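You operate a simulated robot arm through the tools that you are given. There is no shell and no other tool. Be economical: measure what you need, move in short steps, check, and stop when the job is done.

You run a simulated robot arm. Do the job below in one go: nothing can be reset, and whatever is moved stays where it is left.

Task
Cradle and clamp the handlebar, light the lamp, ring the crack in blue.
Fine: both clamps shut and the lamp on before the ring; one ring; marker back in its pot, lamp off; the cranks and the yellow clamp stay as they are. Drop and damage nothing, leave nothing switched on. Touch keys, switches and plugs with dry hands.

Only the result counts: the job must be done as asked and must still hold three seconds after the hand-in. Knocking over, shifting, dropping, spilling or breaking anything else fails it.

Robot
A 7-joint arm with a fingered hand on a trunk, on a base that drives. Base frame: it is fixed to the floor where the robot stands at the start and does not move with it; the origin is under the middle of the robot, x ahead of it, y to its left, z up; the surface under the hand at the start is at about z = 806. Lengths are in mm, angles in rad, forces in N, time in s.
With the tool pointing down near the work surface it reaches from about 340 to 700 mm from the robot's upright axis, wherever it stands. Its first joint turns from -1.204 to 3.002 rad. Places, roughly: bar cradle [500, 0, 800]; blue clamp [600, -200, 1000]; lamp switch [300, -200, 900]; red clamp [600, 200, 1000]; yellow clamp [300, 1700, 900]. Payload 3.2 kg.
Tool frame: the origin (TCP) lies between the finger pads and is the grasp point; the fingertips stand 26 mm ahead of it; z points along the fingers, y is the line along which they close. The gripper opens to 88 mm. The gripper's body begins 30 mm behind the TCP. The gripper is a hand of 5 fingers: y runs from the thumb to the fingers, the wrist lies at [-16, -108, -172] in the tool frame.
Orientation is that of the tool frame in the base frame, as a unit quaternion [w, x, y, z]. With the fingers straight down and the wrist toward the robot, the tool's x, y and z point along [0, 1, 0], [1, 0, 0] and [0, 0, -1] of the base frame.

Tools
- The arm moves only by the tool step_arm. Its argument "commands" is a list of rows, each a list of 2 entries, a list of its own where there are three numbers: the shift along the tool's x, y, z in units of 30 mm (1.0 is 30 mm), then the turn, a rotation vector about the tool's x, y, z in units of 6 degrees (1.0 is 6 degrees). In form: [[[x, y, z], [ax, ay, az]], ...]. A call has 1 to 20 rows; each row shifts and turns the commanded pose from where the row before left it, along the tool's axes as they then stand. A call with a number of a shift or a turn outside -1 to 1 is refused whole. A row lasts 0.2 s, in which the tool goes at most 50 mm and 0.15 rad; a call with a longer step from one row to the next is refused whole. A pose out of reach is approached as far as the arm can. The call stops where the force on the tool passes 40 N (or 10 N more than at its start, if that is more) or the arm is blocked; 0.2 s more then pass. In this call time passes only in rows, and 0.2 s behind the last. It gives the time, the measured TCP pose, the force on the tool (base axes), the opening and the grip force at its end, in the units of the frame above (readings bear some noise), with the torque about the TCP (base axes, N m) and any sound that the robot's microphone picked up.
- Cameras (640 x 400 px; columns grow to the right, rows downward): "scene" is now at [125.9, 5.8, 1444.7]; the picture's right is [0.03, -1.00, 0.00], its down [-0.74, -0.03, -0.67] and it looks along [0.67, 0.02, -0.74] (base axes); focal length 214 px, centre (320, 200). "wrist" rides on the gripper at [67, -98, -117] in the tool frame; the picture's right is [-0.71, 0.33, -0.62], its down [-0.65, -0.65, 0.39] and it looks along [-0.28, 0.68, 0.68] (tool axes); focal length 234 px, centre (320, 200). There is no depth. A picture from a camera that has moved, and an enlarged one, comes with that camera's place and axes in the base frame and with its lens. The place of the scene camera against the robot may be out by one fixed shift of up to 12 mm in any direction.
- snapshot(camera): a new picture of that camera. It takes no simulated time.
- slide_trunk(by): slides the trunk up (or, below 0, down) by that many mm; the arm and the scene camera ride with it, the base frame stays. It gives what a move gives, with no picture.
- roll_base(legs): drives the robot by 1 to 6 legs, each [ahead, left, turn to the left] in mm, mm and rad, along the robot's own axes; the way and the turn of a leg run together, so that a leg with both is an arc; at most 1500 mm and 3.142 rad a leg. The arm and the cameras ride along, it lands a little off, and it stops where it bumps. It gives what a move gives.
- move_fingers(index, middle, ring, little, thumb_bend, thumb_turn): sets how far each is bent, from 0 (flat) to 1 (curled in); at 0.3 the hand is open as for a grip, at 0.7 the pads meet at the TCP. One left out holds its place. A second passes; each finger stops where it meets its share of the squeeze, and holds until it gets a number again. It is the only way to open and close the hand. It gives what a move gives, with no picture; readings hold the bend of each and the force on index, middle, ring, little, thumb and palm. thumb_turn goes from beside the hand (0) to across from the fingers (1), as for a grip.
- head_to(pan, tilt): turns the head with the scene camera to pan (to the left, within 1.501 rad either way) and tilt (down, from -0.506 to 1.204), counted from straight ahead of the robot. It gives what a move gives.
- inspect(camera, box): a new picture of the part [left, top, right, bottom] of that camera's present view, enlarged. It takes no simulated time.
- close_job(): hands the job in; it is judged then, once.

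Go step by step. Nothing tells you exact positions but the pictures and the camera data: compare them with the known pose of the tool, close in by small moves and look again before you grip or let go. The budget is 120 turns and 98 pictures, counting those below and the enlarged ones. Unless the task says otherwise, let go and move clear before handing in, and close with one line.

The tools are called by a JSON object that holds its "op" and its "data". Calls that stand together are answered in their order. step_arm: Moves the arm, as the interface text tells. Its arguments: {"type":"object","properties":{"commands":{"type":"array"}},"required":["commands"]} The other tools are called the same way: slide_trunk (by) slides the trunk up or down; move_fingers (index, middle, ring, little, thumb_bend, thumb_turn) moves the fingers one by one; roll_base (legs) drives the base; head_to (pan, tilt) turns the head that bears the scene camera; snapshot (camera) takes a picture; inspect (camera, box) takes an enlarged picture of a part of a camera's view; close_job () hands the job in.

At the start:

```text
t: 0.0
tcp_pos: [431.3, 77.1, 1283.8]
tool_rot: [0.0, 0.707, 0.707, 0.0]
wrist_force: [-0.4, 0.4, -0.2]
moment: [0.01, -0.05, 0.01]
gripper_width: 87.6
grasp_force: 0.2
shape: jaw
bend: [0.3, 0.3, 0.3, 0.3, 0.3, 0.97]
finger forces: [0.1, 0.0, 0.0, 0.1, 0.0, 0.1]
trunk travel left (down, up): [-775.0, 65.0]
robot x, y, heading: [-2.7, -0.1, 0.001]
head pan, tilt: [0.033, 0.838]
```

scene: 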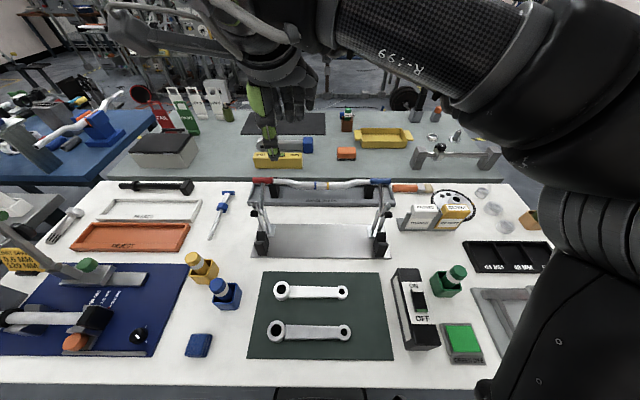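
wrist: 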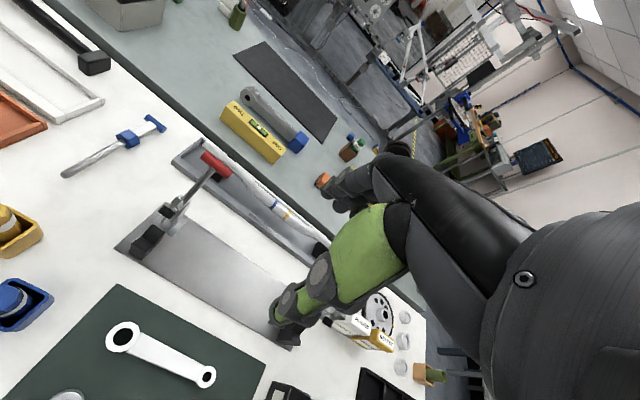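

I see a bench with a stand and clamps ahead, crank arms on a mat, markers in pots, and a switch box. I'll enlarge parts of the view first to identify things.

{"op": "inspect", "data": {"camera": "scene", "box": [220, 150, 420, 275]}}

{"op": "inspect", "data": {"camera": "scene", "box": [0, 170, 260, 370]}}

{"op": "inspect", "data": {"camera": "scene", "box": [370, 170, 560, 370]}}

{"op": "inspect", "data": {"camera": "scene", "box": [0, 80, 260, 240]}}

```text
3.20 times, centred on (320, 212) of scene
camera zoom: at [125.9, 5.8, 1444.7], right [0.03, -1.0, 0.0], down [-0.74, -0.03, -0.67], along [0.67, 0.02, -0.74], focal length 686 px, centre (320, 160)
```

zoom: 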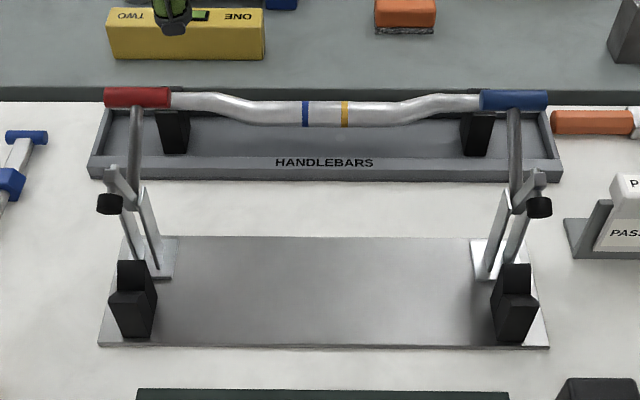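

```text
2.00 times, centred on (130, 270) of scene
camera zoom: at [125.9, 5.8, 1444.7], right [0.03, -1.0, 0.0], down [-0.74, -0.03, -0.67], along [0.67, 0.02, -0.74], focal length 429 px, centre (700, 60)
```

zoom: 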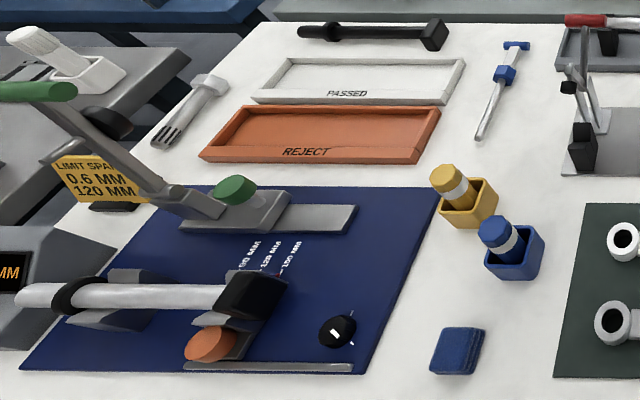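

```text
2.00 times, centred on (465, 270) of scene
camera zoom: at [125.9, 5.8, 1444.7], right [0.03, -1.0, 0.0], down [-0.74, -0.03, -0.67], along [0.67, 0.02, -0.74], focal length 429 px, centre (30, 60)
```

zoom: 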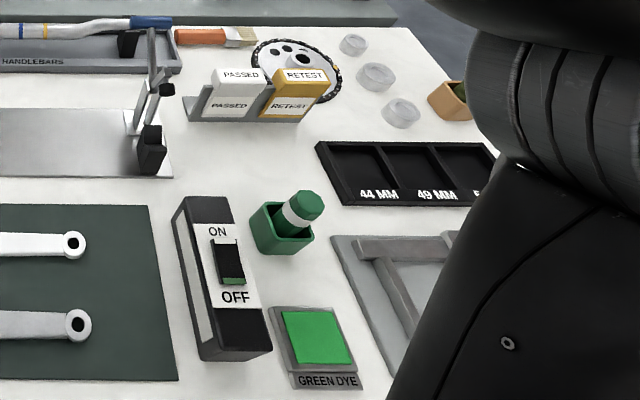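

```text
2.46 times, centred on (130, 160) of scene
camera zoom: at [125.9, 5.8, 1444.7], right [0.03, -1.0, 0.0], down [-0.74, -0.03, -0.67], along [0.67, 0.02, -0.74], focal length 528 px, centre (788, 298)
```

zoom: 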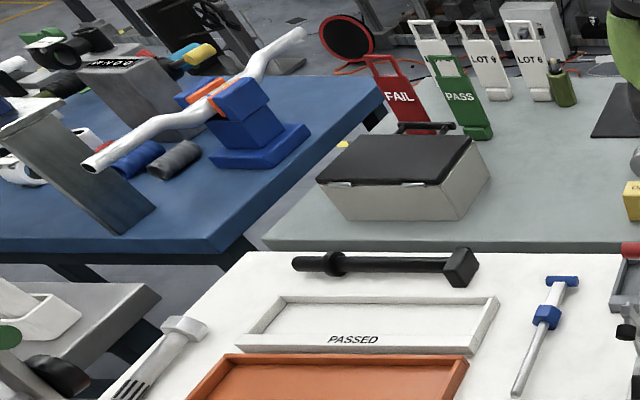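

{"op": "inspect", "data": {"camera": "wrist", "box": [100, 90, 360, 350]}}

{"op": "inspect", "data": {"camera": "scene", "box": [240, 170, 320, 265]}}

{"op": "inspect", "data": {"camera": "scene", "box": [180, 245, 260, 365]}}

```text
1.54 times, centred on (230, 220) of wrist
camera zoom: at [332.6, 143.5, 1402.5], right [0.33, -0.71, 0.62], down [-0.65, -0.65, -0.39], along [0.68, -0.28, -0.68], focal length 360 px, centre (458, 169)
```

zoom: 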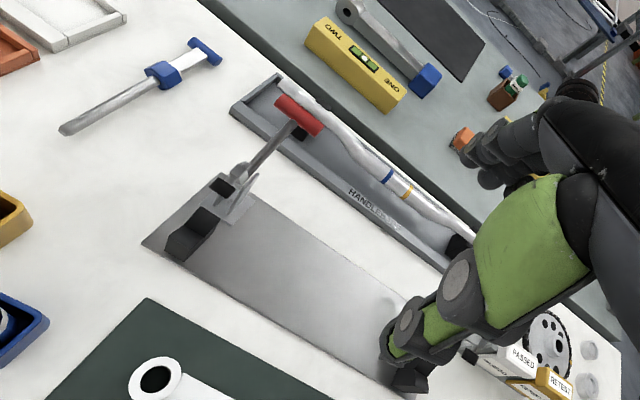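

```text
4.21 times, centred on (280, 218) of scene
camera zoom: at [125.9, 5.8, 1444.7], right [0.03, -1.0, 0.0], down [-0.74, -0.03, -0.67], along [0.67, 0.02, -0.74], focal length 903 px, centre (488, 126)
```

zoom: 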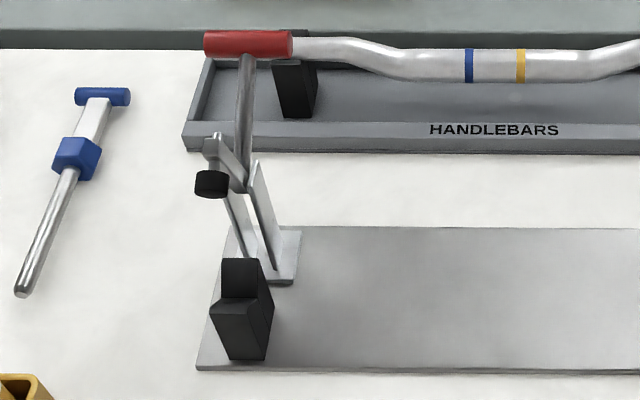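

```text
3.33 times, centred on (220, 305) of scene
camera zoom: at [125.9, 5.8, 1444.7], right [0.03, -1.0, 0.0], down [-0.74, -0.03, -0.67], along [0.67, 0.02, -0.74], focal length 715 px, centre (653, -150)
```

zoom: 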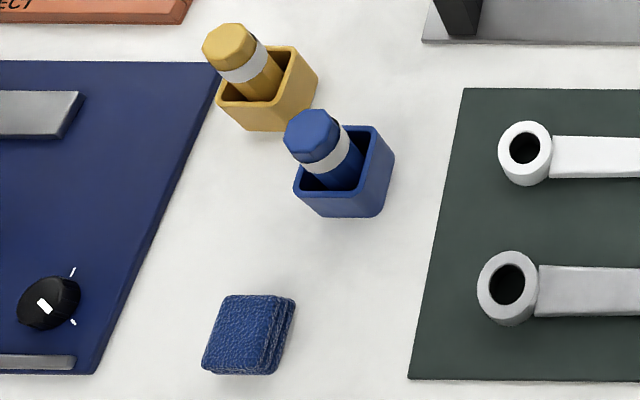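

The bar lies in the HANDLEBARS tray, behind two open lever clamps. I'll yaw the hand and lower it a little so the wrist camera can see a clamp from the side.

{"op": "step_arm", "data": {"commands": [[[0, 0, 0.4], [0, 0, -0.75]], [[0, 0, 0.4], [0, 0, -0.75]], [[0, 0, 0.4], [0, 0, -0.75]], [[0, 0, 0.4], [0, 0, -0.75]], [[0, 0, 0.4], [0, 0, -0.75]], [[0, 0, 0.4], [0, 0, -0.75]], [[0, 0, 0.4], [0, 0, -0.75]], [[0, 0, 0.4], [0, 0, -0.75]], [[0, 0, 0.4], [0, 0, -0.75]], [[0, 0, 0.4], [0, 0, -0.75]], [[0, 0, 0.4], [0, 0, -0.75]], [[0, 0, 0.4], [0, 0, -0.75]], [[0, 0, 0.4], [0, 0, -0.75]], [[0, 0, 0.4], [0, 0, -0.75]], [[0, 0, 0.4], [0, 0, -0.75]], [[0, 0, 0.4], [0, 0, -0.75]], [[0, 0, 0.4], [0, 0, -0.75]], [[0, 0, 0.4], [0, 0, -0.75]], [[0, 0, 0.4], [0, 0, -0.75]], [[0, 0, 0.4], [0, 0, -0.75]]]}}

{"op": "snapshot", "data": {"camera": "wrist"}}

{"op": "snapshot", "data": {"camera": "scene"}}

```text
t: 4.2
tcp_pos: [297.9, 72.1, 1088.6]
tool_rot: [-0.011, 0.074, 0.997, 0.006]
wrist_force: [0.5, 0.3, 0.2]
moment: [-0.04, -0.01, 0.05]
gripper_width: 88.1
grasp_force: 0.0
shape: jaw
bend: [0.3, 0.3, 0.3, 0.3, 0.3, 0.97]
finger forces: [0.0, 0.0, 0.0, 0.0, 0.1, 0.0]
out of reach, approached as far as the arm can: row 15, 16, 17, 18, 19, 20
trunk travel left (down, up): [-775.0, 65.0]
robot x, y, heading: [1.0, -0.8, 0.002]
head pan, tilt: [0.033, 0.838]
```

```text
88 pictures are left
camera wrist: at [218.9, -15.8, 1206.7], right [0.76, 0.22, 0.61], down [0.54, -0.74, -0.41], along [0.36, 0.64, -0.68], focal length 234 px, centre (320, 200)
```

wrist: 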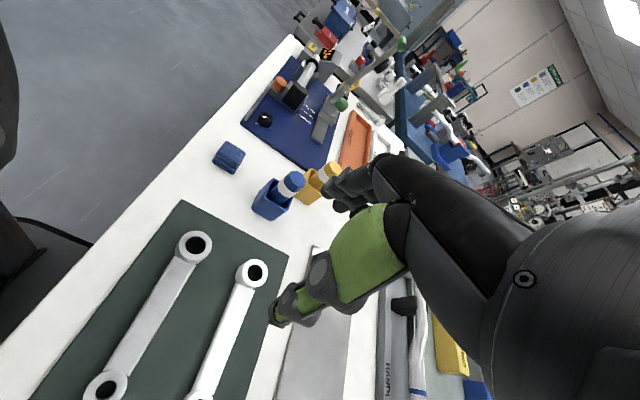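

```text
87 pictures are left
camera scene: at [126.0, 6.9, 1444.7], right [0.03, -1.0, 0.0], down [-0.74, -0.03, -0.67], along [0.67, 0.02, -0.74], focal length 214 px, centre (320, 200)
```

scene: 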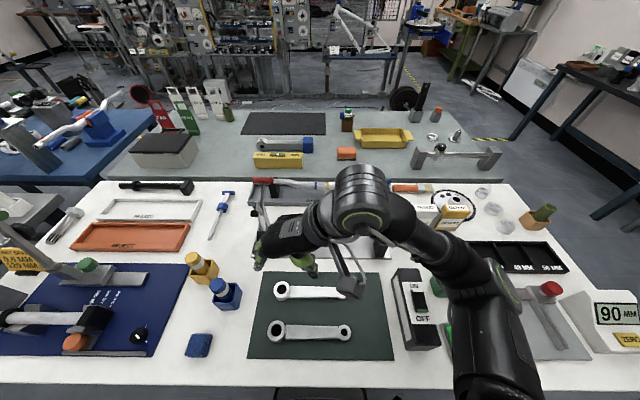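

{"op": "step_arm", "data": {"commands": [[[-1, 0, 0], [0, 0, 0]], [[-1, 0, 0], [0, 0, 0]], [[-1, 0, 0], [0, 0, 0]], [[-1, 0, 0], [0, 0, 0]]]}}

{"op": "snapshot", "data": {"camera": "wrist"}}

```text
t: 5.2
tcp_pos: [297.7, 74.5, 1127.4]
tool_rot: [-0.009, 0.051, 0.999, 0.006]
wrist_force: [0.4, -1.2, 0.4]
moment: [0.0, -0.03, -0.04]
gripper_width: 88.0
grasp_force: 0.0
shape: jaw
bend: [0.3, 0.3, 0.3, 0.3, 0.3, 0.97]
finger forces: [0.0, 0.1, 0.0, 0.0, 0.1, 0.1]
out of reach, approached as far as the arm can: row 1, 2, 3, 4
trunk travel left (down, up): [-775.0, 65.0]
robot x, y, heading: [-2.8, 2.2, 0.0]
head pan, tilt: [0.033, 0.838]
```

```text
86 pictures are left
camera wrist: at [223.4, -15.9, 1246.3], right [0.75, 0.25, 0.61], down [0.57, -0.71, -0.41], along [0.34, 0.66, -0.68], focal length 234 px, centre (320, 200)
```

wrist: 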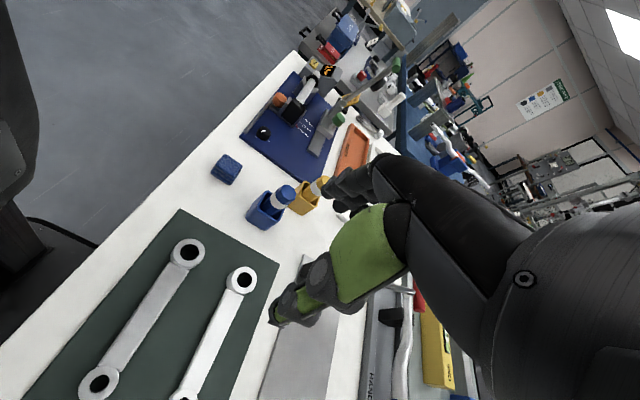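

Sideways yaw is out of reach, so I'll return to the nominal orientation and raise the hand.

{"op": "step_arm", "data": {"commands": [[[0, 0, 0], [0, 0, 0.95]], [[0, 0, 0], [0, 0, 0.95]], [[0, 0, 0], [0, 0, 0.95]], [[0, 0, 0], [0, 0, 0.95]], [[0, 0, 0], [0, 0, 0.95]], [[0, 0, 0], [0, 0, 0.95]], [[0, 0, 0], [0, 0, 0.95]], [[0, 0, 0], [0, 0, 0.95]], [[0, 0, 0], [0, 0, 0.95]], [[0, 0, 0], [0, 0, 0.95]], [[0, 0, 0], [0, 0, 0.95]], [[0, 0, 0], [0, 0, 0.95]], [[0, 0, 0], [0, 0, 0.95]], [[0, 0, 0], [0, 0, 0.95]]]}}

```text
t: 8.2
tcp_pos: [298.6, 75.4, 1126.1]
tool_rot: [-0.011, 0.68, 0.733, -0.001]
wrist_force: [-0.2, -0.1, -0.6]
moment: [0.03, 0.02, 0.0]
gripper_width: 87.8
grasp_force: 0.1
shape: jaw
bend: [0.3, 0.3, 0.3, 0.3, 0.3, 0.97]
finger forces: [0.0, 0.0, 0.1, 0.0, 0.0, 0.0]
trunk travel left (down, up): [-775.0, 65.0]
robot x, y, heading: [-2.8, 4.5, 0.003]
head pan, tilt: [0.033, 0.838]
```

{"op": "step_arm", "data": {"commands": [[[-0.2, 1, 0.1], [0, 0, 0.7]], [[-0.2, 1, 0.1], [0, 0, 0]], [[-0.2, 1, 0.1], [0, 0, 0]], [[-0.2, 1, 0.1], [0, 0, 0]], [[-0.2, 1, 0.1], [0, 0, 0]], [[-0.2, 1, 0.1], [0, 0, 0]], [[-0.2, 1, 0.1], [0, 0, 0]], [[-0.2, 1, 0.1], [0, 0, 0]], [[-0.2, 1, 0.1], [0, 0, 0]], [[-0.2, 1, 0.1], [0, 0, 0]]]}}

{"op": "snapshot", "data": {"camera": "wrist"}}

{"op": "snapshot", "data": {"camera": "scene"}}

```text
t: 10.4
tcp_pos: [597.4, 18.1, 1091.7]
tool_rot: [-0.01, 0.706, 0.708, -0.002]
wrist_force: [0.2, 0.7, 0.2]
moment: [0.01, 0.04, -0.03]
gripper_width: 87.9
grasp_force: 0.0
shape: jaw
bend: [0.3, 0.3, 0.3, 0.3, 0.3, 0.97]
finger forces: [0.0, 0.0, 0.0, 0.0, 0.1, 0.1]
trunk travel left (down, up): [-775.0, 65.0]
robot x, y, heading: [0.1, -2.8, 0.004]
head pan, tilt: [0.033, 0.838]
```

```text
85 pictures are left
camera wrist: at [500.9, 83.9, 1212.1], right [0.35, -0.71, 0.61], down [-0.66, -0.65, -0.38], along [0.67, -0.27, -0.69], focal length 234 px, centre (320, 200)
```

wrist: 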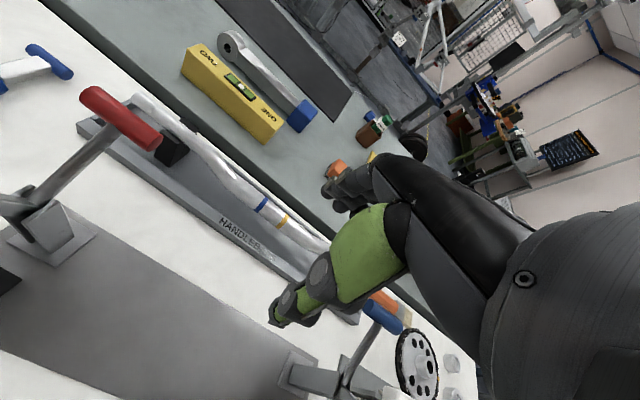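

```text
84 pictures are left
camera scene: at [127.2, 5.9, 1444.5], right [0.03, -1.0, 0.0], down [-0.74, -0.03, -0.67], along [0.67, 0.02, -0.74], focal length 214 px, centre (320, 200)
```

scene: 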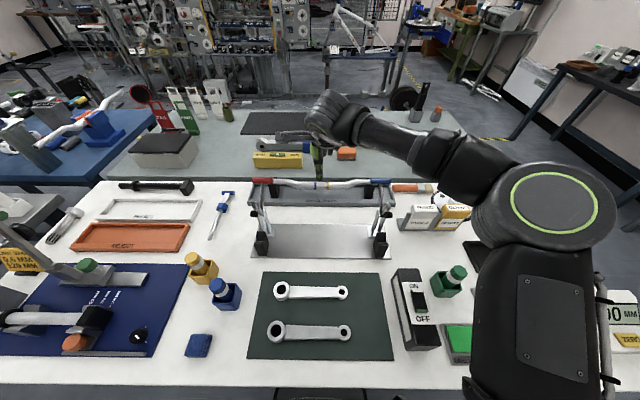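

The bar's middle is near (752, 16, 841), a bit beyond straight-down reach. I'll look down to see how much room the base has to drive forward.

{"op": "head_to", "data": {"pan": 0.0, "tilt": 1.2}}

{"op": "snapshot", "data": {"camera": "scene"}}

```text
t: 11.2
tcp_pos: [595.3, 18.6, 1092.9]
tool_rot: [-0.01, 0.706, 0.709, -0.002]
wrist_force: [-0.3, -1.0, -0.5]
moment: [0.02, 0.03, -0.03]
gripper_width: 88.1
grasp_force: 0.1
shape: jaw
bend: [0.3, 0.3, 0.3, 0.3, 0.3, 0.97]
finger forces: [0.0, 0.1, 0.0, 0.1, 0.0, 0.0]
trunk travel left (down, up): [-775.0, 65.0]
robot x, y, heading: [-1.2, 2.4, 0.003]
head pan, tilt: [0.0, 1.201]
```

```text
83 pictures are left
camera scene: at [103.2, 3.1, 1420.0], right [0.0, -1.0, 0.0], down [-0.93, 0.0, -0.36], along [0.36, 0.0, -0.93], focal length 214 px, centre (320, 200)
```

scene: 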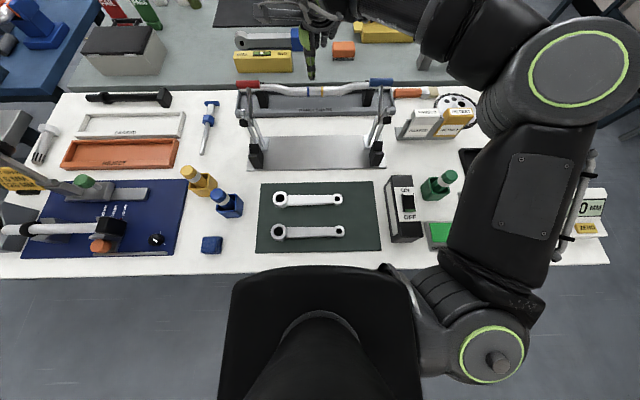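

I'll test reach first: move over the bar while staying high.

{"op": "step_arm", "data": {"commands": [[[0, 1, 0.3], [0, 0, 0]], [[0, 1, 0.3], [0, 0, 0]], [[0, 1, 0.3], [0, 0, 0]], [[0, 1, 0.3], [0, 0, 0]], [[0, 1, 0.5], [0, 0, 0]], [[0, 0.1, 0.5], [0, 0, 0]]]}}

{"op": "snapshot", "data": {"camera": "wrist"}}

{"op": "snapshot", "data": {"camera": "scene"}}

```text
t: 12.6
tcp_pos: [705.9, 13.0, 1020.5]
tool_rot: [-0.01, 0.706, 0.709, -0.002]
wrist_force: [-0.6, 0.3, 0.2]
moment: [-0.02, 0.02, -0.03]
gripper_width: 88.2
grasp_force: 0.0
shape: jaw
bend: [0.3, 0.3, 0.3, 0.3, 0.3, 0.97]
finger forces: [0.0, 0.1, 0.0, 0.0, 0.1, 0.1]
out of reach, approached as far as the arm can: row 4, 5
trunk travel left (down, up): [-775.0, 65.0]
robot x, y, heading: [3.8, 3.3, 0.005]
head pan, tilt: [0.0, 1.201]
```

```text
82 pictures are left
camera wrist: at [609.6, 78.7, 1140.6], right [0.35, -0.71, 0.61], down [-0.66, -0.65, -0.38], along [0.67, -0.27, -0.69], focal length 234 px, centre (320, 200)
```

wrist: 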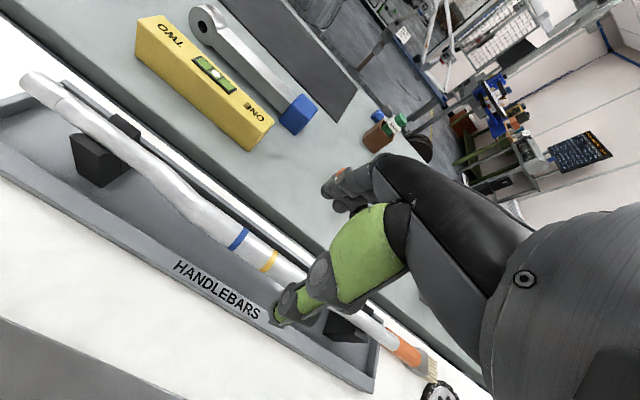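

```text
81 pictures are left
camera scene: at [103.6, 4.4, 1420.0], right [0.0, -1.0, 0.0], down [-0.93, 0.0, -0.36], along [0.36, 0.0, -0.93], focal length 214 px, centre (320, 200)
```

scene: 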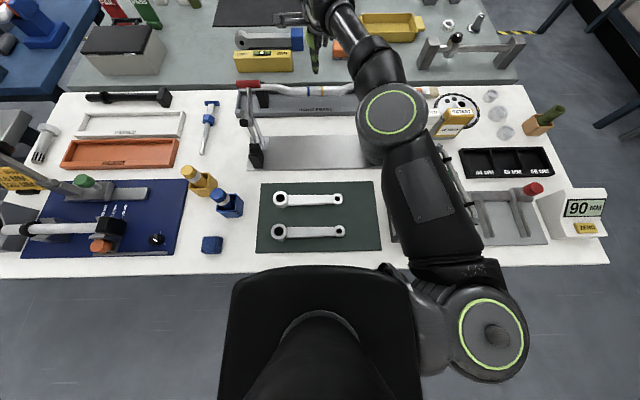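

The bar middle is near (743, 15, 850), and the straight-down arm tops out around x = 706. I'll drive ahead a little.

{"op": "roll_base", "data": {"legs": [[80, 0, 0]]}}

```text
t: 13.7
tcp_pos: [786.3, 13.6, 1020.7]
tool_rot: [-0.01, 0.705, 0.709, -0.002]
wrist_force: [-0.2, -0.5, -0.3]
moment: [-0.02, 0.03, -0.01]
gripper_width: 87.9
grasp_force: 0.0
shape: jaw
bend: [0.3, 0.3, 0.3, 0.3, 0.3, 0.97]
finger forces: [0.0, 0.0, 0.0, 0.0, 0.0, 0.0]
trunk travel left (down, up): [-775.0, 65.0]
robot x, y, heading: [80.5, -0.2, 0.006]
head pan, tilt: [0.0, 1.201]
```

{"op": "step_arm", "data": {"commands": [[[0, -0.7, 0.7], [0, 0, 0]], [[0, -0.74, 0.8], [0, 0, 0]], [[0, 0, 0.8], [0, 0, 0]]]}}

{"op": "head_to", "data": {"pan": 0.03, "tilt": 0.7}}

{"op": "snapshot", "data": {"camera": "scene"}}

{"op": "snapshot", "data": {"camera": "wrist"}}

```text
t: 14.5
tcp_pos: [741.6, 13.7, 950.6]
tool_rot: [-0.011, 0.705, 0.709, -0.002]
wrist_force: [-0.7, -0.5, -0.3]
moment: [-0.01, 0.02, 0.01]
gripper_width: 88.0
grasp_force: 0.1
shape: jaw
bend: [0.3, 0.3, 0.3, 0.3, 0.3, 0.97]
finger forces: [0.0, 0.0, 0.1, 0.0, 0.0, 0.0]
trunk travel left (down, up): [-775.0, 65.0]
robot x, y, heading: [78.8, 0.9, 0.003]
head pan, tilt: [0.0, 1.201]
```

```text
t: 15.4
tcp_pos: [741.9, 13.9, 952.7]
tool_rot: [-0.011, 0.705, 0.709, -0.002]
wrist_force: [-0.5, -0.5, -0.1]
moment: [-0.02, -0.01, -0.01]
gripper_width: 88.0
grasp_force: 0.0
shape: jaw
bend: [0.3, 0.3, 0.3, 0.3, 0.3, 0.97]
finger forces: [0.1, 0.0, 0.1, 0.1, 0.1, 0.1]
trunk travel left (down, up): [-775.0, 65.0]
robot x, y, heading: [79.7, -1.1, 0.003]
head pan, tilt: [0.03, 0.7]
```

```text
80 pictures are left
camera scene: at [212.8, 6.0, 1455.9], right [0.03, -1.0, 0.0], down [-0.64, -0.02, -0.76], along [0.76, 0.02, -0.64], focal length 214 px, centre (320, 200)
```

scene: 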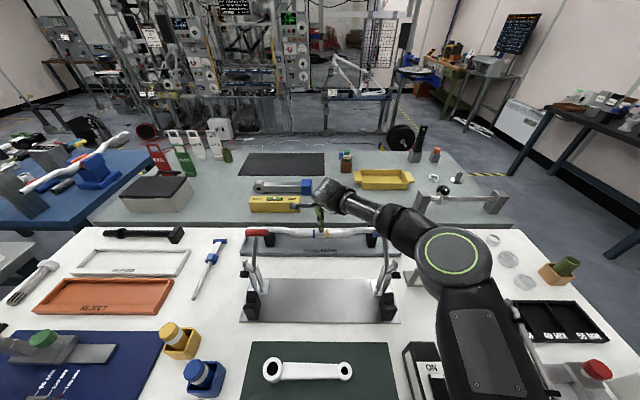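

```text
79 pictures are left
camera wrist: at [644.9, 78.5, 1072.1], right [0.35, -0.71, 0.61], down [-0.66, -0.65, -0.38], along [0.67, -0.27, -0.69], focal length 234 px, centre (320, 200)
```

wrist: 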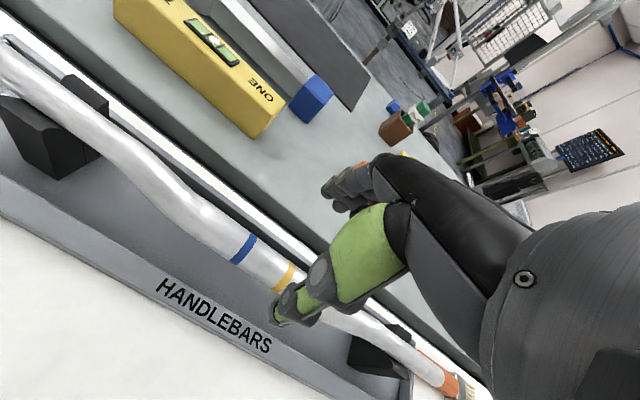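

Bar middle confirmed at about (742, 14, 853). I'll narrow the hand so the fingers fit inside the tray, then descend part of the way.

{"op": "move_fingers", "data": {"index": 0.42, "middle": 0.42, "ring": 0.42, "little": 0.42, "thumb_bend": 0.42}}

{"op": "step_arm", "data": {"commands": [[[0, 0, 0.6], [0, 0, 0]], [[0, 0, 0.6], [0, 0, 0]], [[0, 0, 0.5], [0, 0, 0]]]}}

{"op": "snapshot", "data": {"camera": "wrist"}}

{"op": "inspect", "data": {"camera": "scene", "box": [230, 160, 420, 330]}}

```text
t: 16.4
tcp_pos: [740.6, 11.7, 951.3]
tool_rot: [-0.01, 0.705, 0.709, -0.002]
wrist_force: [-0.5, 1.0, 0.6]
moment: [0.05, -0.04, 0.0]
gripper_width: 63.2
grasp_force: 0.1
shape: fingers
bend: [0.42, 0.42, 0.42, 0.42, 0.42, 0.97]
finger forces: [0.1, 0.0, 0.0, 0.0, 0.0, 0.0]
trunk travel left (down, up): [-775.0, 65.0]
robot x, y, heading: [80.1, 2.4, 0.002]
head pan, tilt: [0.03, 0.7]
```

```text
t: 17.2
tcp_pos: [741.8, 14.5, 902.2]
tool_rot: [-0.01, 0.705, 0.709, -0.002]
wrist_force: [-0.2, -0.6, 0.3]
moment: [0.0, 0.03, 0.02]
gripper_width: 63.1
grasp_force: 0.0
shape: fingers
bend: [0.42, 0.42, 0.42, 0.42, 0.42, 0.97]
finger forces: [0.0, 0.0, 0.0, 0.0, 0.0, 0.1]
trunk travel left (down, up): [-775.0, 65.0]
robot x, y, heading: [83.3, 0.9, 0.002]
head pan, tilt: [0.03, 0.7]
```

```text
78 pictures are left
camera wrist: at [645.2, 79.6, 1022.7], right [0.35, -0.71, 0.61], down [-0.66, -0.65, -0.38], along [0.67, -0.27, -0.69], focal length 234 px, centre (320, 200)
```

wrist: 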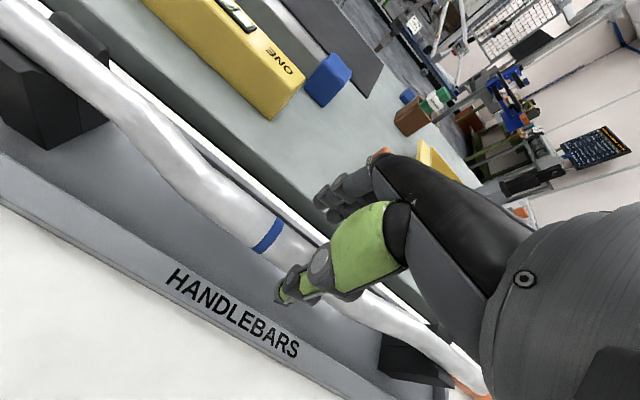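

```text
2.35 times, centred on (325, 245) of scene
camera zoom: at [213.0, 6.0, 1455.9], right [0.03, -1.0, 0.0], down [-0.64, -0.02, -0.76], along [0.76, 0.02, -0.64], focal length 505 px, centre (308, 94)
```

zoom: 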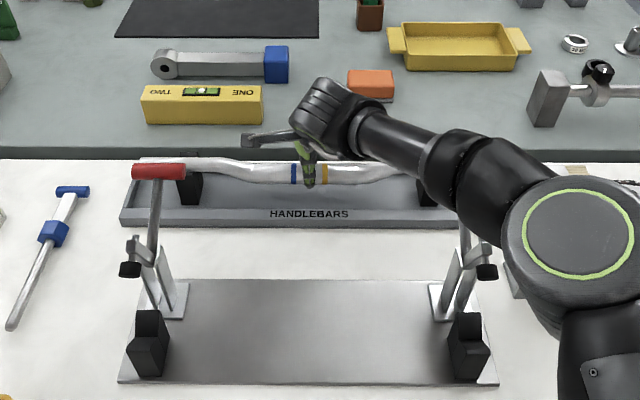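

{"op": "step_arm", "data": {"commands": [[[0, 0, 0.5], [0, 0, 0]], [[0, 0, 0.5], [0, 0, 0]], [[0, 0, 0.5], [0, 0, 0]]]}}

{"op": "snapshot", "data": {"camera": "wrist"}}

{"op": "inspect", "data": {"camera": "scene", "box": [270, 180, 370, 270]}}

```text
t: 18.0
tcp_pos: [741.6, 14.2, 859.2]
tool_rot: [-0.011, 0.705, 0.709, -0.001]
wrist_force: [0.8, 0.1, -0.5]
moment: [0.0, 0.02, 0.02]
gripper_width: 63.2
grasp_force: 0.1
shape: fingers
bend: [0.42, 0.42, 0.42, 0.42, 0.42, 0.97]
finger forces: [0.0, 0.0, 0.0, 0.0, 0.0, 0.0]
trunk travel left (down, up): [-775.0, 65.0]
robot x, y, heading: [83.6, 1.5, 0.008]
head pan, tilt: [0.03, 0.7]
```

```text
76 pictures are left
camera wrist: at [644.5, 79.2, 979.2], right [0.35, -0.71, 0.61], down [-0.66, -0.65, -0.39], along [0.67, -0.27, -0.69], focal length 234 px, centre (320, 200)
```

wrist: 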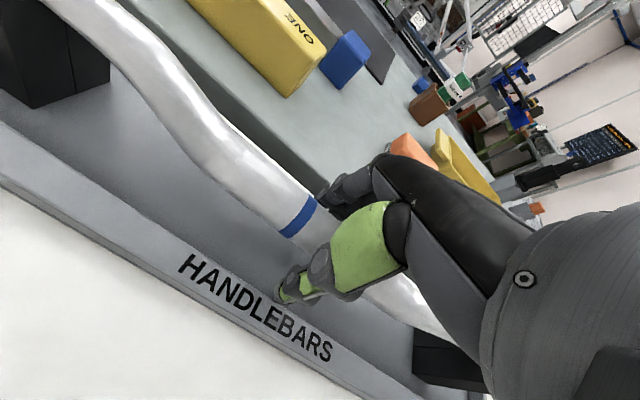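

```text
4.44 times, centred on (320, 225) of scene
camera zoom: at [213.0, 5.9, 1456.0], right [0.03, -1.0, 0.0], down [-0.64, -0.02, -0.76], along [0.76, 0.02, -0.64], focal length 953 px, centre (320, 89)
```

zoom: 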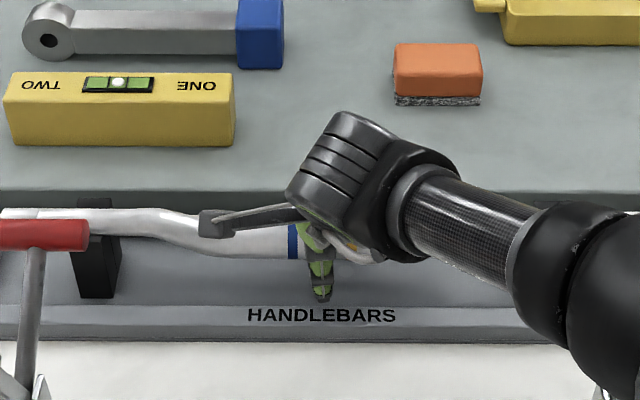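

{"op": "step_arm", "data": {"commands": [[[0, 0.2, 0.4], [0, 0, 0]]]}}

{"op": "move_fingers", "data": {"index": 0.6, "middle": 0.6, "ring": 0.6, "little": 0.6, "thumb_bend": 0.6}}

```text
t: 18.4
tcp_pos: [744.2, 14.9, 853.2]
tool_rot: [-0.005, 0.705, 0.709, 0.002]
wrist_force: [-1.9, -0.4, 20.8]
moment: [-0.28, -0.83, -0.01]
gripper_width: 63.2
grasp_force: 11.1
shape: fingers
bend: [0.42, 0.41, 0.42, 0.42, 0.42, 0.97]
finger forces: [0.0, 21.8, 0.0, 0.1, 0.0, 0.1]
trunk travel left (down, up): [-775.0, 65.0]
robot x, y, heading: [81.6, 2.9, 0.004]
head pan, tilt: [0.03, 0.7]
```

```text
t: 19.4
tcp_pos: [744.0, 12.5, 852.6]
tool_rot: [-0.005, 0.705, 0.709, 0.002]
wrist_force: [3.5, -1.5, 31.6]
moment: [-0.44, -1.45, 0.12]
gripper_width: 30.4
grasp_force: 21.1
shape: fingers
bend: [0.59, 0.44, 0.6, 0.59, 0.57, 0.97]
finger forces: [1.5, 34.6, 0.0, 2.0, 3.7, 0.0]
trunk travel left (down, up): [-775.0, 65.0]
robot x, y, heading: [79.8, -1.0, 0.002]
head pan, tilt: [0.03, 0.7]
```

{"op": "inspect", "data": {"camera": "wrist", "box": [220, 120, 460, 330]}}

{"op": "inspect", "data": {"camera": "scene", "box": [270, 180, 370, 270]}}

```text
1.90 times, centred on (340, 225) of wrist
camera zoom: at [646.7, 79.1, 973.0], right [0.34, -0.71, 0.61], down [-0.65, -0.65, -0.39], along [0.68, -0.27, -0.68], focal length 446 px, centre (282, 152)
```

zoom: 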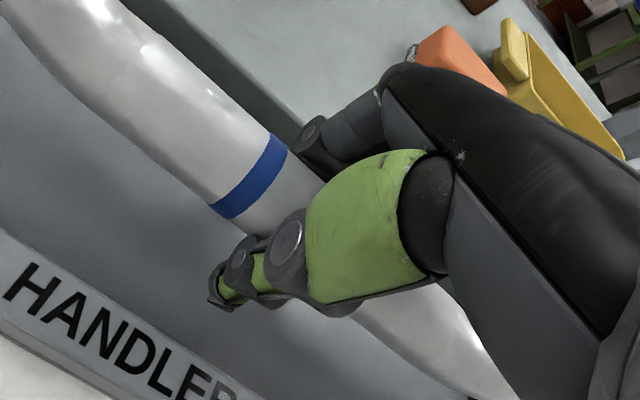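

```text
4.44 times, centred on (320, 225) of scene
camera zoom: at [205.5, 5.6, 1456.8], right [0.03, -1.0, 0.0], down [-0.64, -0.02, -0.77], along [0.77, 0.02, -0.64], focal length 953 px, centre (320, 89)
```

zoom: 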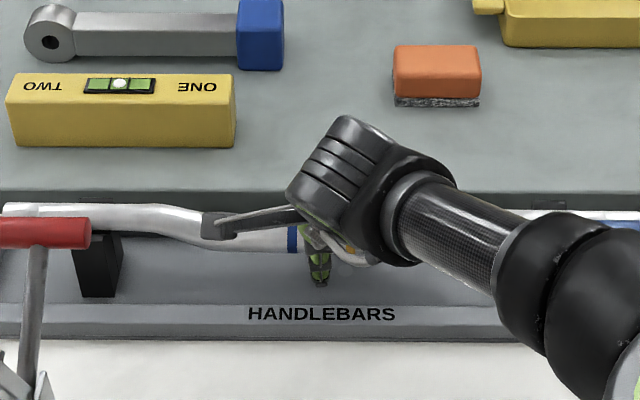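

The middle finger is pressing on something, probably the tray's back wall. I'll reopen, raise and pull back slightly, then close again.

{"op": "move_fingers", "data": {"index": 0.44, "middle": 0.44, "ring": 0.44, "little": 0.44, "thumb_bend": 0.44}}

{"op": "step_arm", "data": {"commands": [[[0, -0.1, -0.25], [0, 0, 0]]]}}

{"op": "inspect", "data": {"camera": "wrist", "box": [220, 120, 460, 330]}}

```text
t: 20.4
tcp_pos: [743.9, 13.8, 852.3]
tool_rot: [-0.006, 0.706, 0.709, 0.003]
wrist_force: [-1.3, -0.4, 31.0]
moment: [-0.4, -1.21, -0.03]
gripper_width: 57.9
grasp_force: 15.2
shape: fingers
bend: [0.44, 0.4, 0.44, 0.44, 0.44, 0.97]
finger forces: [0.0, 30.6, 0.0, 0.0, 0.1, 0.0]
trunk travel left (down, up): [-775.0, 65.0]
robot x, y, heading: [78.4, -1.9, 0.003]
head pan, tilt: [0.03, 0.7]
```

```text
t: 20.8
tcp_pos: [741.2, 13.3, 854.5]
tool_rot: [-0.009, 0.705, 0.709, -0.003]
wrist_force: [0.7, -0.5, 15.2]
moment: [-0.25, -0.64, -0.01]
gripper_width: 58.1
grasp_force: 7.6
shape: fingers
bend: [0.44, 0.4, 0.44, 0.44, 0.44, 0.97]
finger forces: [0.0, 15.1, 0.0, 0.0, 0.0, 0.0]
trunk travel left (down, up): [-775.0, 65.0]
robot x, y, heading: [80.1, 0.5, -0.002]
head pan, tilt: [0.03, 0.7]
```

```text
1.90 times, centred on (340, 225) of wrist
camera zoom: at [644.6, 79.5, 974.1], right [0.34, -0.71, 0.61], down [-0.66, -0.65, -0.39], along [0.67, -0.27, -0.69], focal length 446 px, centre (282, 152)
```

zoom: 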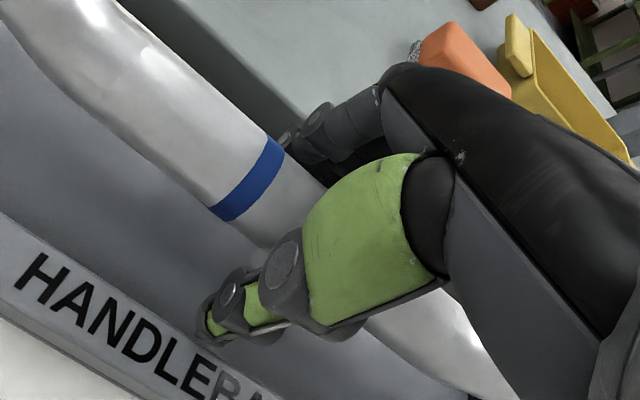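

{"op": "step_arm", "data": {"commands": [[[0, 0.1, -0.25], [0, 0, 0]]]}}

{"op": "move_fingers", "data": {"index": 0.65, "middle": 0.65, "ring": 0.65, "little": 0.65, "thumb_bend": 0.65}}

{"op": "inspect", "data": {"camera": "wrist", "box": [220, 120, 460, 330]}}

```text
t: 21.2
tcp_pos: [744.4, 13.9, 855.9]
tool_rot: [-0.012, 0.705, 0.709, -0.005]
wrist_force: [0.0, -0.1, -0.6]
moment: [-0.03, 0.03, 0.0]
gripper_width: 58.3
grasp_force: 0.1
shape: fingers
bend: [0.44, 0.44, 0.44, 0.44, 0.44, 0.97]
finger forces: [0.1, 0.0, 0.0, 0.0, 0.0, 0.0]
trunk travel left (down, up): [-775.0, 65.0]
robot x, y, heading: [80.2, 0.1, -0.003]
head pan, tilt: [0.03, 0.7]
```

```text
t: 22.2
tcp_pos: [746.8, 15.1, 859.9]
tool_rot: [-0.011, 0.705, 0.709, -0.003]
wrist_force: [-0.5, 0.0, 1.0]
moment: [0.05, 0.0, 0.23]
gripper_width: 30.0
grasp_force: 10.0
shape: fingers
bend: [0.61, 0.65, 0.64, 0.62, 0.58, 0.97]
finger forces: [4.5, 0.0, 1.0, 4.0, 10.1, 0.0]
trunk travel left (down, up): [-775.0, 65.0]
robot x, y, heading: [80.1, 0.8, 0.0]
head pan, tilt: [0.03, 0.7]
```

```text
1.90 times, centred on (340, 225) of wrist
camera zoom: at [650.5, 79.6, 979.8], right [0.35, -0.71, 0.61], down [-0.66, -0.65, -0.38], along [0.67, -0.27, -0.69], focal length 446 px, centre (282, 152)
```

zoom: 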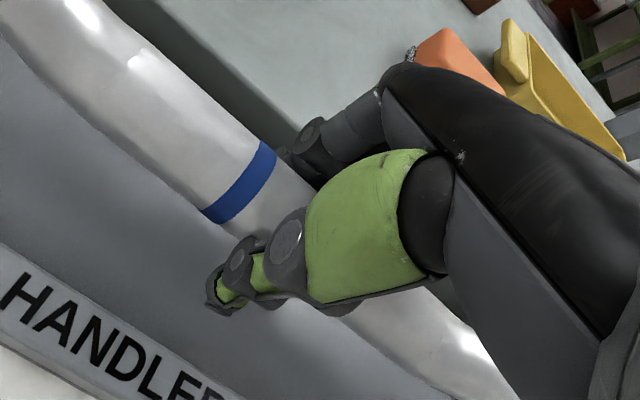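

The fingers have closed on the bar at about 30 mm. I'll tighten and lift slightly to test.

{"op": "move_fingers", "data": {"index": 0.75, "middle": 0.75, "ring": 0.75, "little": 0.75, "thumb_bend": 0.75}}

{"op": "step_arm", "data": {"commands": [[[0, 0, -0.3], [0, 0, 0]], [[0, 0, -0.3], [0, 0, 0]], [[0, 0, -0.4], [0, 0, 0]]]}}

{"op": "snapshot", "data": {"camera": "wrist"}}

{"op": "inspect", "data": {"camera": "scene", "box": [230, 180, 420, 300]}}

```text
t: 23.2
tcp_pos: [747.2, 14.4, 860.0]
tool_rot: [-0.01, 0.706, 0.708, -0.001]
wrist_force: [2.4, 0.3, 0.9]
moment: [0.1, 0.07, 0.84]
gripper_width: 24.1
grasp_force: 30.8
shape: fingers
bend: [0.74, 0.73, 0.73, 0.73, 0.55, 0.96]
finger forces: [8.9, 6.4, 8.1, 10.1, 27.8, 0.0]
trunk travel left (down, up): [-775.0, 65.0]
robot x, y, heading: [83.6, -1.2, 0.006]
head pan, tilt: [0.03, 0.7]
```

```text
t: 24.0
tcp_pos: [748.3, 13.8, 889.5]
tool_rot: [-0.011, 0.705, 0.709, -0.002]
wrist_force: [-0.7, -0.1, -3.0]
moment: [-0.01, -0.03, 0.0]
gripper_width: 24.0
grasp_force: 24.5
shape: fingers
bend: [0.74, 0.74, 0.74, 0.75, 0.57, 0.91]
finger forces: [12.9, 4.7, 3.7, 4.0, 23.8, 0.0]
trunk travel left (down, up): [-775.0, 65.0]
robot x, y, heading: [80.9, -3.0, 0.005]
head pan, tilt: [0.03, 0.7]
```

```text
70 pictures are left
camera wrist: at [651.6, 80.0, 1010.4], right [0.35, -0.71, 0.61], down [-0.66, -0.65, -0.38], along [0.67, -0.27, -0.69], focal length 234 px, centre (320, 200)
```

wrist: 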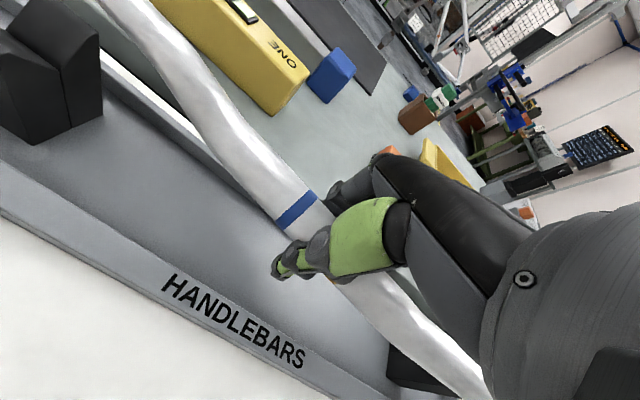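

```text
3.33 times, centred on (325, 240) of scene
camera zoom: at [212.7, 5.9, 1455.9], right [0.03, -1.0, 0.0], down [-0.64, -0.02, -0.76], along [0.76, 0.02, -0.64], focal length 715 px, centre (303, 67)
```

zoom: 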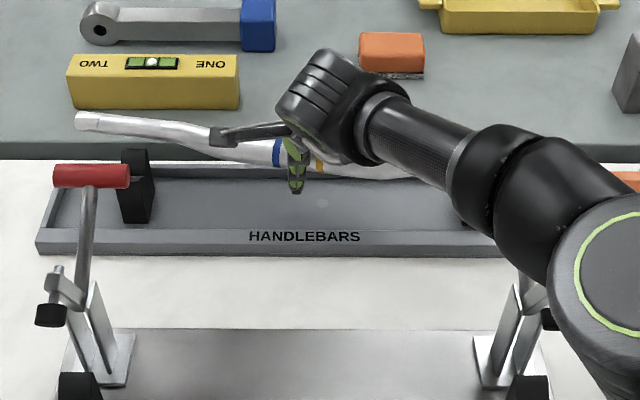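

The bar is held, weighs about 3 N and has skewed slightly. I'll lift it clear of the levers and measure the skew.

{"op": "step_arm", "data": {"commands": [[[0, 0, -0.8], [0, 0, 0]], [[0, 0, -0.8], [0, 0, 0]], [[0, 0, -0.8], [0, 0, 0]], [[0, 0, -0.8], [0, 0, 0]], [[0, 0, -0.8], [0, 0, 0]], [[0, 0, -0.8], [0, 0, 0]], [[0, 0, -0.8], [0, 0, 0]], [[0, 0, -0.7], [0, 0, 0]]]}}

{"op": "snapshot", "data": {"camera": "scene"}}

{"op": "snapshot", "data": {"camera": "wrist"}}

```text
t: 25.8
tcp_pos: [751.6, 11.6, 1078.4]
tool_rot: [-0.009, 0.705, 0.709, -0.002]
wrist_force: [0.2, 0.6, -2.5]
moment: [0.0, -0.06, 0.01]
gripper_width: 23.9
grasp_force: 24.0
shape: fingers
bend: [0.74, 0.74, 0.74, 0.75, 0.57, 0.91]
finger forces: [12.9, 4.7, 3.7, 4.0, 23.4, 0.1]
trunk travel left (down, up): [-775.0, 65.0]
robot x, y, heading: [81.1, 0.6, 0.003]
head pan, tilt: [0.03, 0.7]
```

```text
68 pictures are left
camera scene: at [213.0, 6.0, 1455.9], right [0.03, -1.0, 0.0], down [-0.64, -0.02, -0.76], along [0.76, 0.02, -0.64], focal length 214 px, centre (320, 200)
```

scene: 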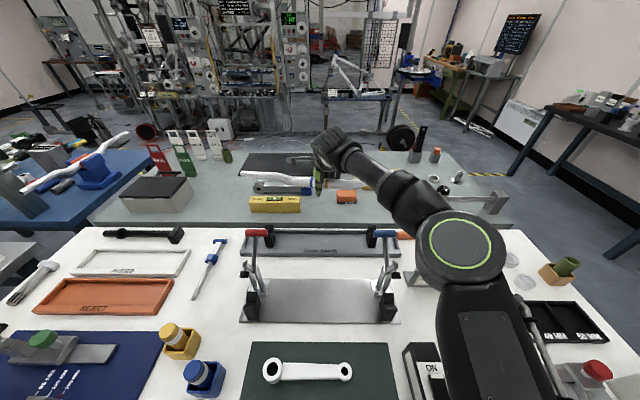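

```text
67 pictures are left
camera wrist: at [655.2, 77.5, 1199.0], right [0.35, -0.71, 0.61], down [-0.66, -0.65, -0.38], along [0.67, -0.27, -0.69], focal length 234 px, centre (320, 200)
```

wrist: 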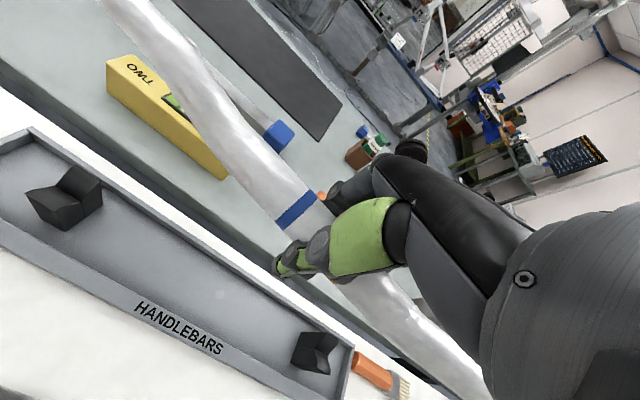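

{"op": "inspect", "data": {"camera": "scene", "box": [210, 120, 430, 250]}}

```text
2.91 times, centred on (320, 185) of scene
camera zoom: at [213.0, 6.0, 1455.9], right [0.03, -1.0, 0.0], down [-0.64, -0.02, -0.76], along [0.76, 0.02, -0.64], focal length 624 px, centre (320, 244)
```

zoom: 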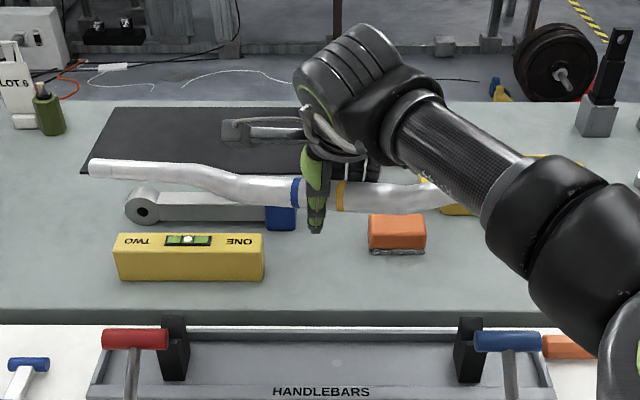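

The bar appears yawed about 5° (left end farther). I'll counter-yaw the hand and carry the bar back over the levers toward the cradle, staying high.

{"op": "step_arm", "data": {"commands": [[[0, 0, -0.6], [0, 0, -0.4]], [[0, 0, -0.4], [0, 0, -0.4]], [[0, -0.9, 0], [0, 0, 0]], [[0, -0.9, 0], [0, 0, 0]], [[0, -0.9, 0], [0, 0, 0]], [[0, -0.9, 0], [0, 0, 0]], [[0, -0.9, 0], [0, 0, 0]], [[0, -0.9, 0], [0, 0, 0]], [[0, -0.9, 0], [0, 0, 0]]]}}

{"op": "snapshot", "data": {"camera": "wrist"}}

{"op": "inspect", "data": {"camera": "scene", "box": [210, 170, 430, 330]}}

```text
t: 27.8
tcp_pos: [561.7, -2.7, 1110.2]
tool_rot: [-0.01, 0.675, 0.738, -0.001]
wrist_force: [-0.9, -0.6, -2.9]
moment: [-0.06, -0.03, 0.01]
gripper_width: 23.8
grasp_force: 23.5
shape: fingers
bend: [0.74, 0.74, 0.74, 0.75, 0.57, 0.91]
finger forces: [13.0, 4.5, 3.4, 3.8, 22.9, 0.0]
trunk travel left (down, up): [-775.0, 65.0]
robot x, y, heading: [81.5, -2.0, 0.002]
head pan, tilt: [0.03, 0.7]
```

```text
65 pictures are left
camera wrist: at [460.3, 52.6, 1231.1], right [0.4, -0.68, 0.61], down [-0.6, -0.7, -0.39], along [0.69, -0.21, -0.69], focal length 234 px, centre (320, 200)
```

wrist: 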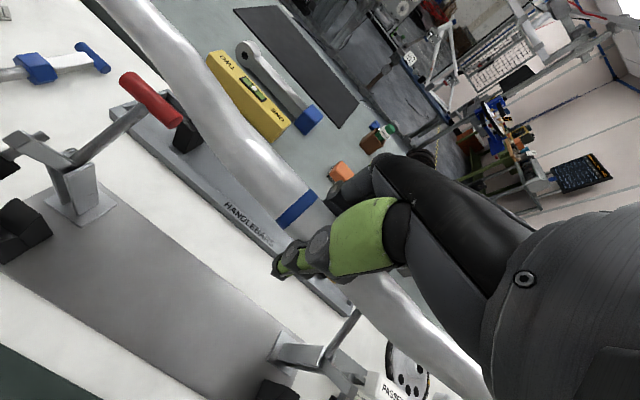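

```text
2.50 times, centred on (320, 250) of scene
camera zoom: at [211.8, 5.5, 1456.0], right [0.03, -1.0, 0.0], down [-0.64, -0.02, -0.77], along [0.76, 0.02, -0.64], focal length 536 px, centre (320, 75)
```

zoom: 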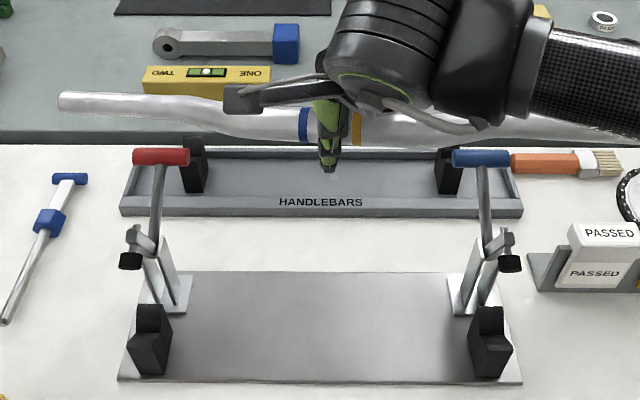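

{"op": "step_arm", "data": {"commands": [[[0.1, -0.9, 0], [0, 0, 0]], [[0.1, -0.9, 0], [0, 0, 0]], [[0.1, -0.9, 0], [0, 0, 0]], [[0.1, -0.9, 0], [0, 0, 0]], [[0.1, -0.9, 0], [0, 0, 0]], [[0.1, -0.9, 0], [0, 0, 0]]]}}

{"op": "head_to", "data": {"pan": 0.0, "tilt": 1.1}}

{"op": "snapshot", "data": {"camera": "scene"}}

{"op": "snapshot", "data": {"camera": "wrist"}}

```text
t: 29.2
tcp_pos: [397.9, -0.3, 1116.0]
tool_rot: [-0.01, 0.675, 0.738, -0.001]
wrist_force: [-1.1, -1.0, -2.2]
moment: [-0.03, -0.03, 0.03]
gripper_width: 23.6
grasp_force: 23.5
shape: fingers
bend: [0.74, 0.74, 0.74, 0.75, 0.57, 0.91]
finger forces: [13.1, 4.2, 3.1, 3.7, 22.8, 0.1]
trunk travel left (down, up): [-775.0, 65.0]
robot x, y, heading: [82.4, 1.5, 0.001]
head pan, tilt: [0.03, 0.7]
```

```text
t: 30.1
tcp_pos: [399.1, -1.7, 1114.8]
tool_rot: [-0.01, 0.675, 0.738, -0.002]
wrist_force: [-0.6, 0.0, -2.9]
moment: [-0.01, 0.02, 0.01]
gripper_width: 23.5
grasp_force: 23.5
shape: fingers
bend: [0.74, 0.74, 0.74, 0.75, 0.57, 0.91]
finger forces: [13.1, 4.3, 3.1, 3.4, 22.8, 0.0]
trunk travel left (down, up): [-775.0, 65.0]
robot x, y, heading: [80.3, -1.1, 0.002]
head pan, tilt: [0.0, 1.1]
```

```text
63 pictures are left
camera scene: at [191.2, 3.4, 1426.0], right [0.0, -1.0, 0.0], down [-0.89, 0.0, -0.45], along [0.45, 0.0, -0.89], focal length 214 px, centre (320, 200)
```

scene: 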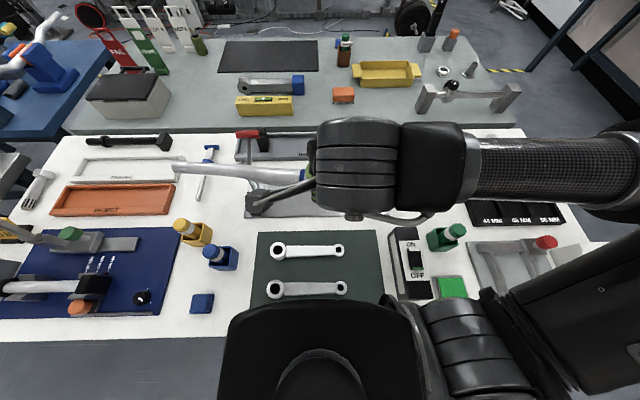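

```text
62 pictures are left
camera wrist: at [297.6, 55.6, 1235.6], right [0.4, -0.68, 0.61], down [-0.6, -0.7, -0.39], along [0.69, -0.21, -0.69], focal length 234 px, centre (320, 200)
```

wrist: 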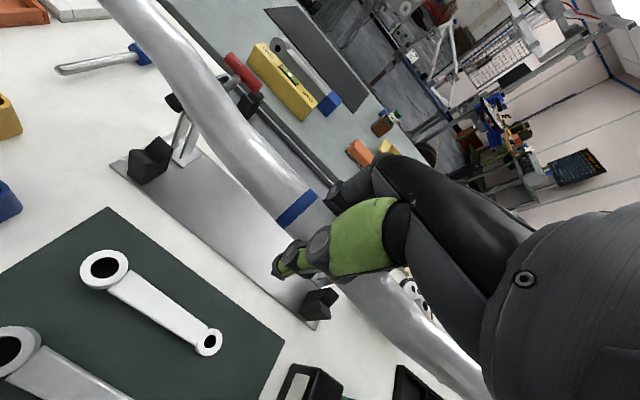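

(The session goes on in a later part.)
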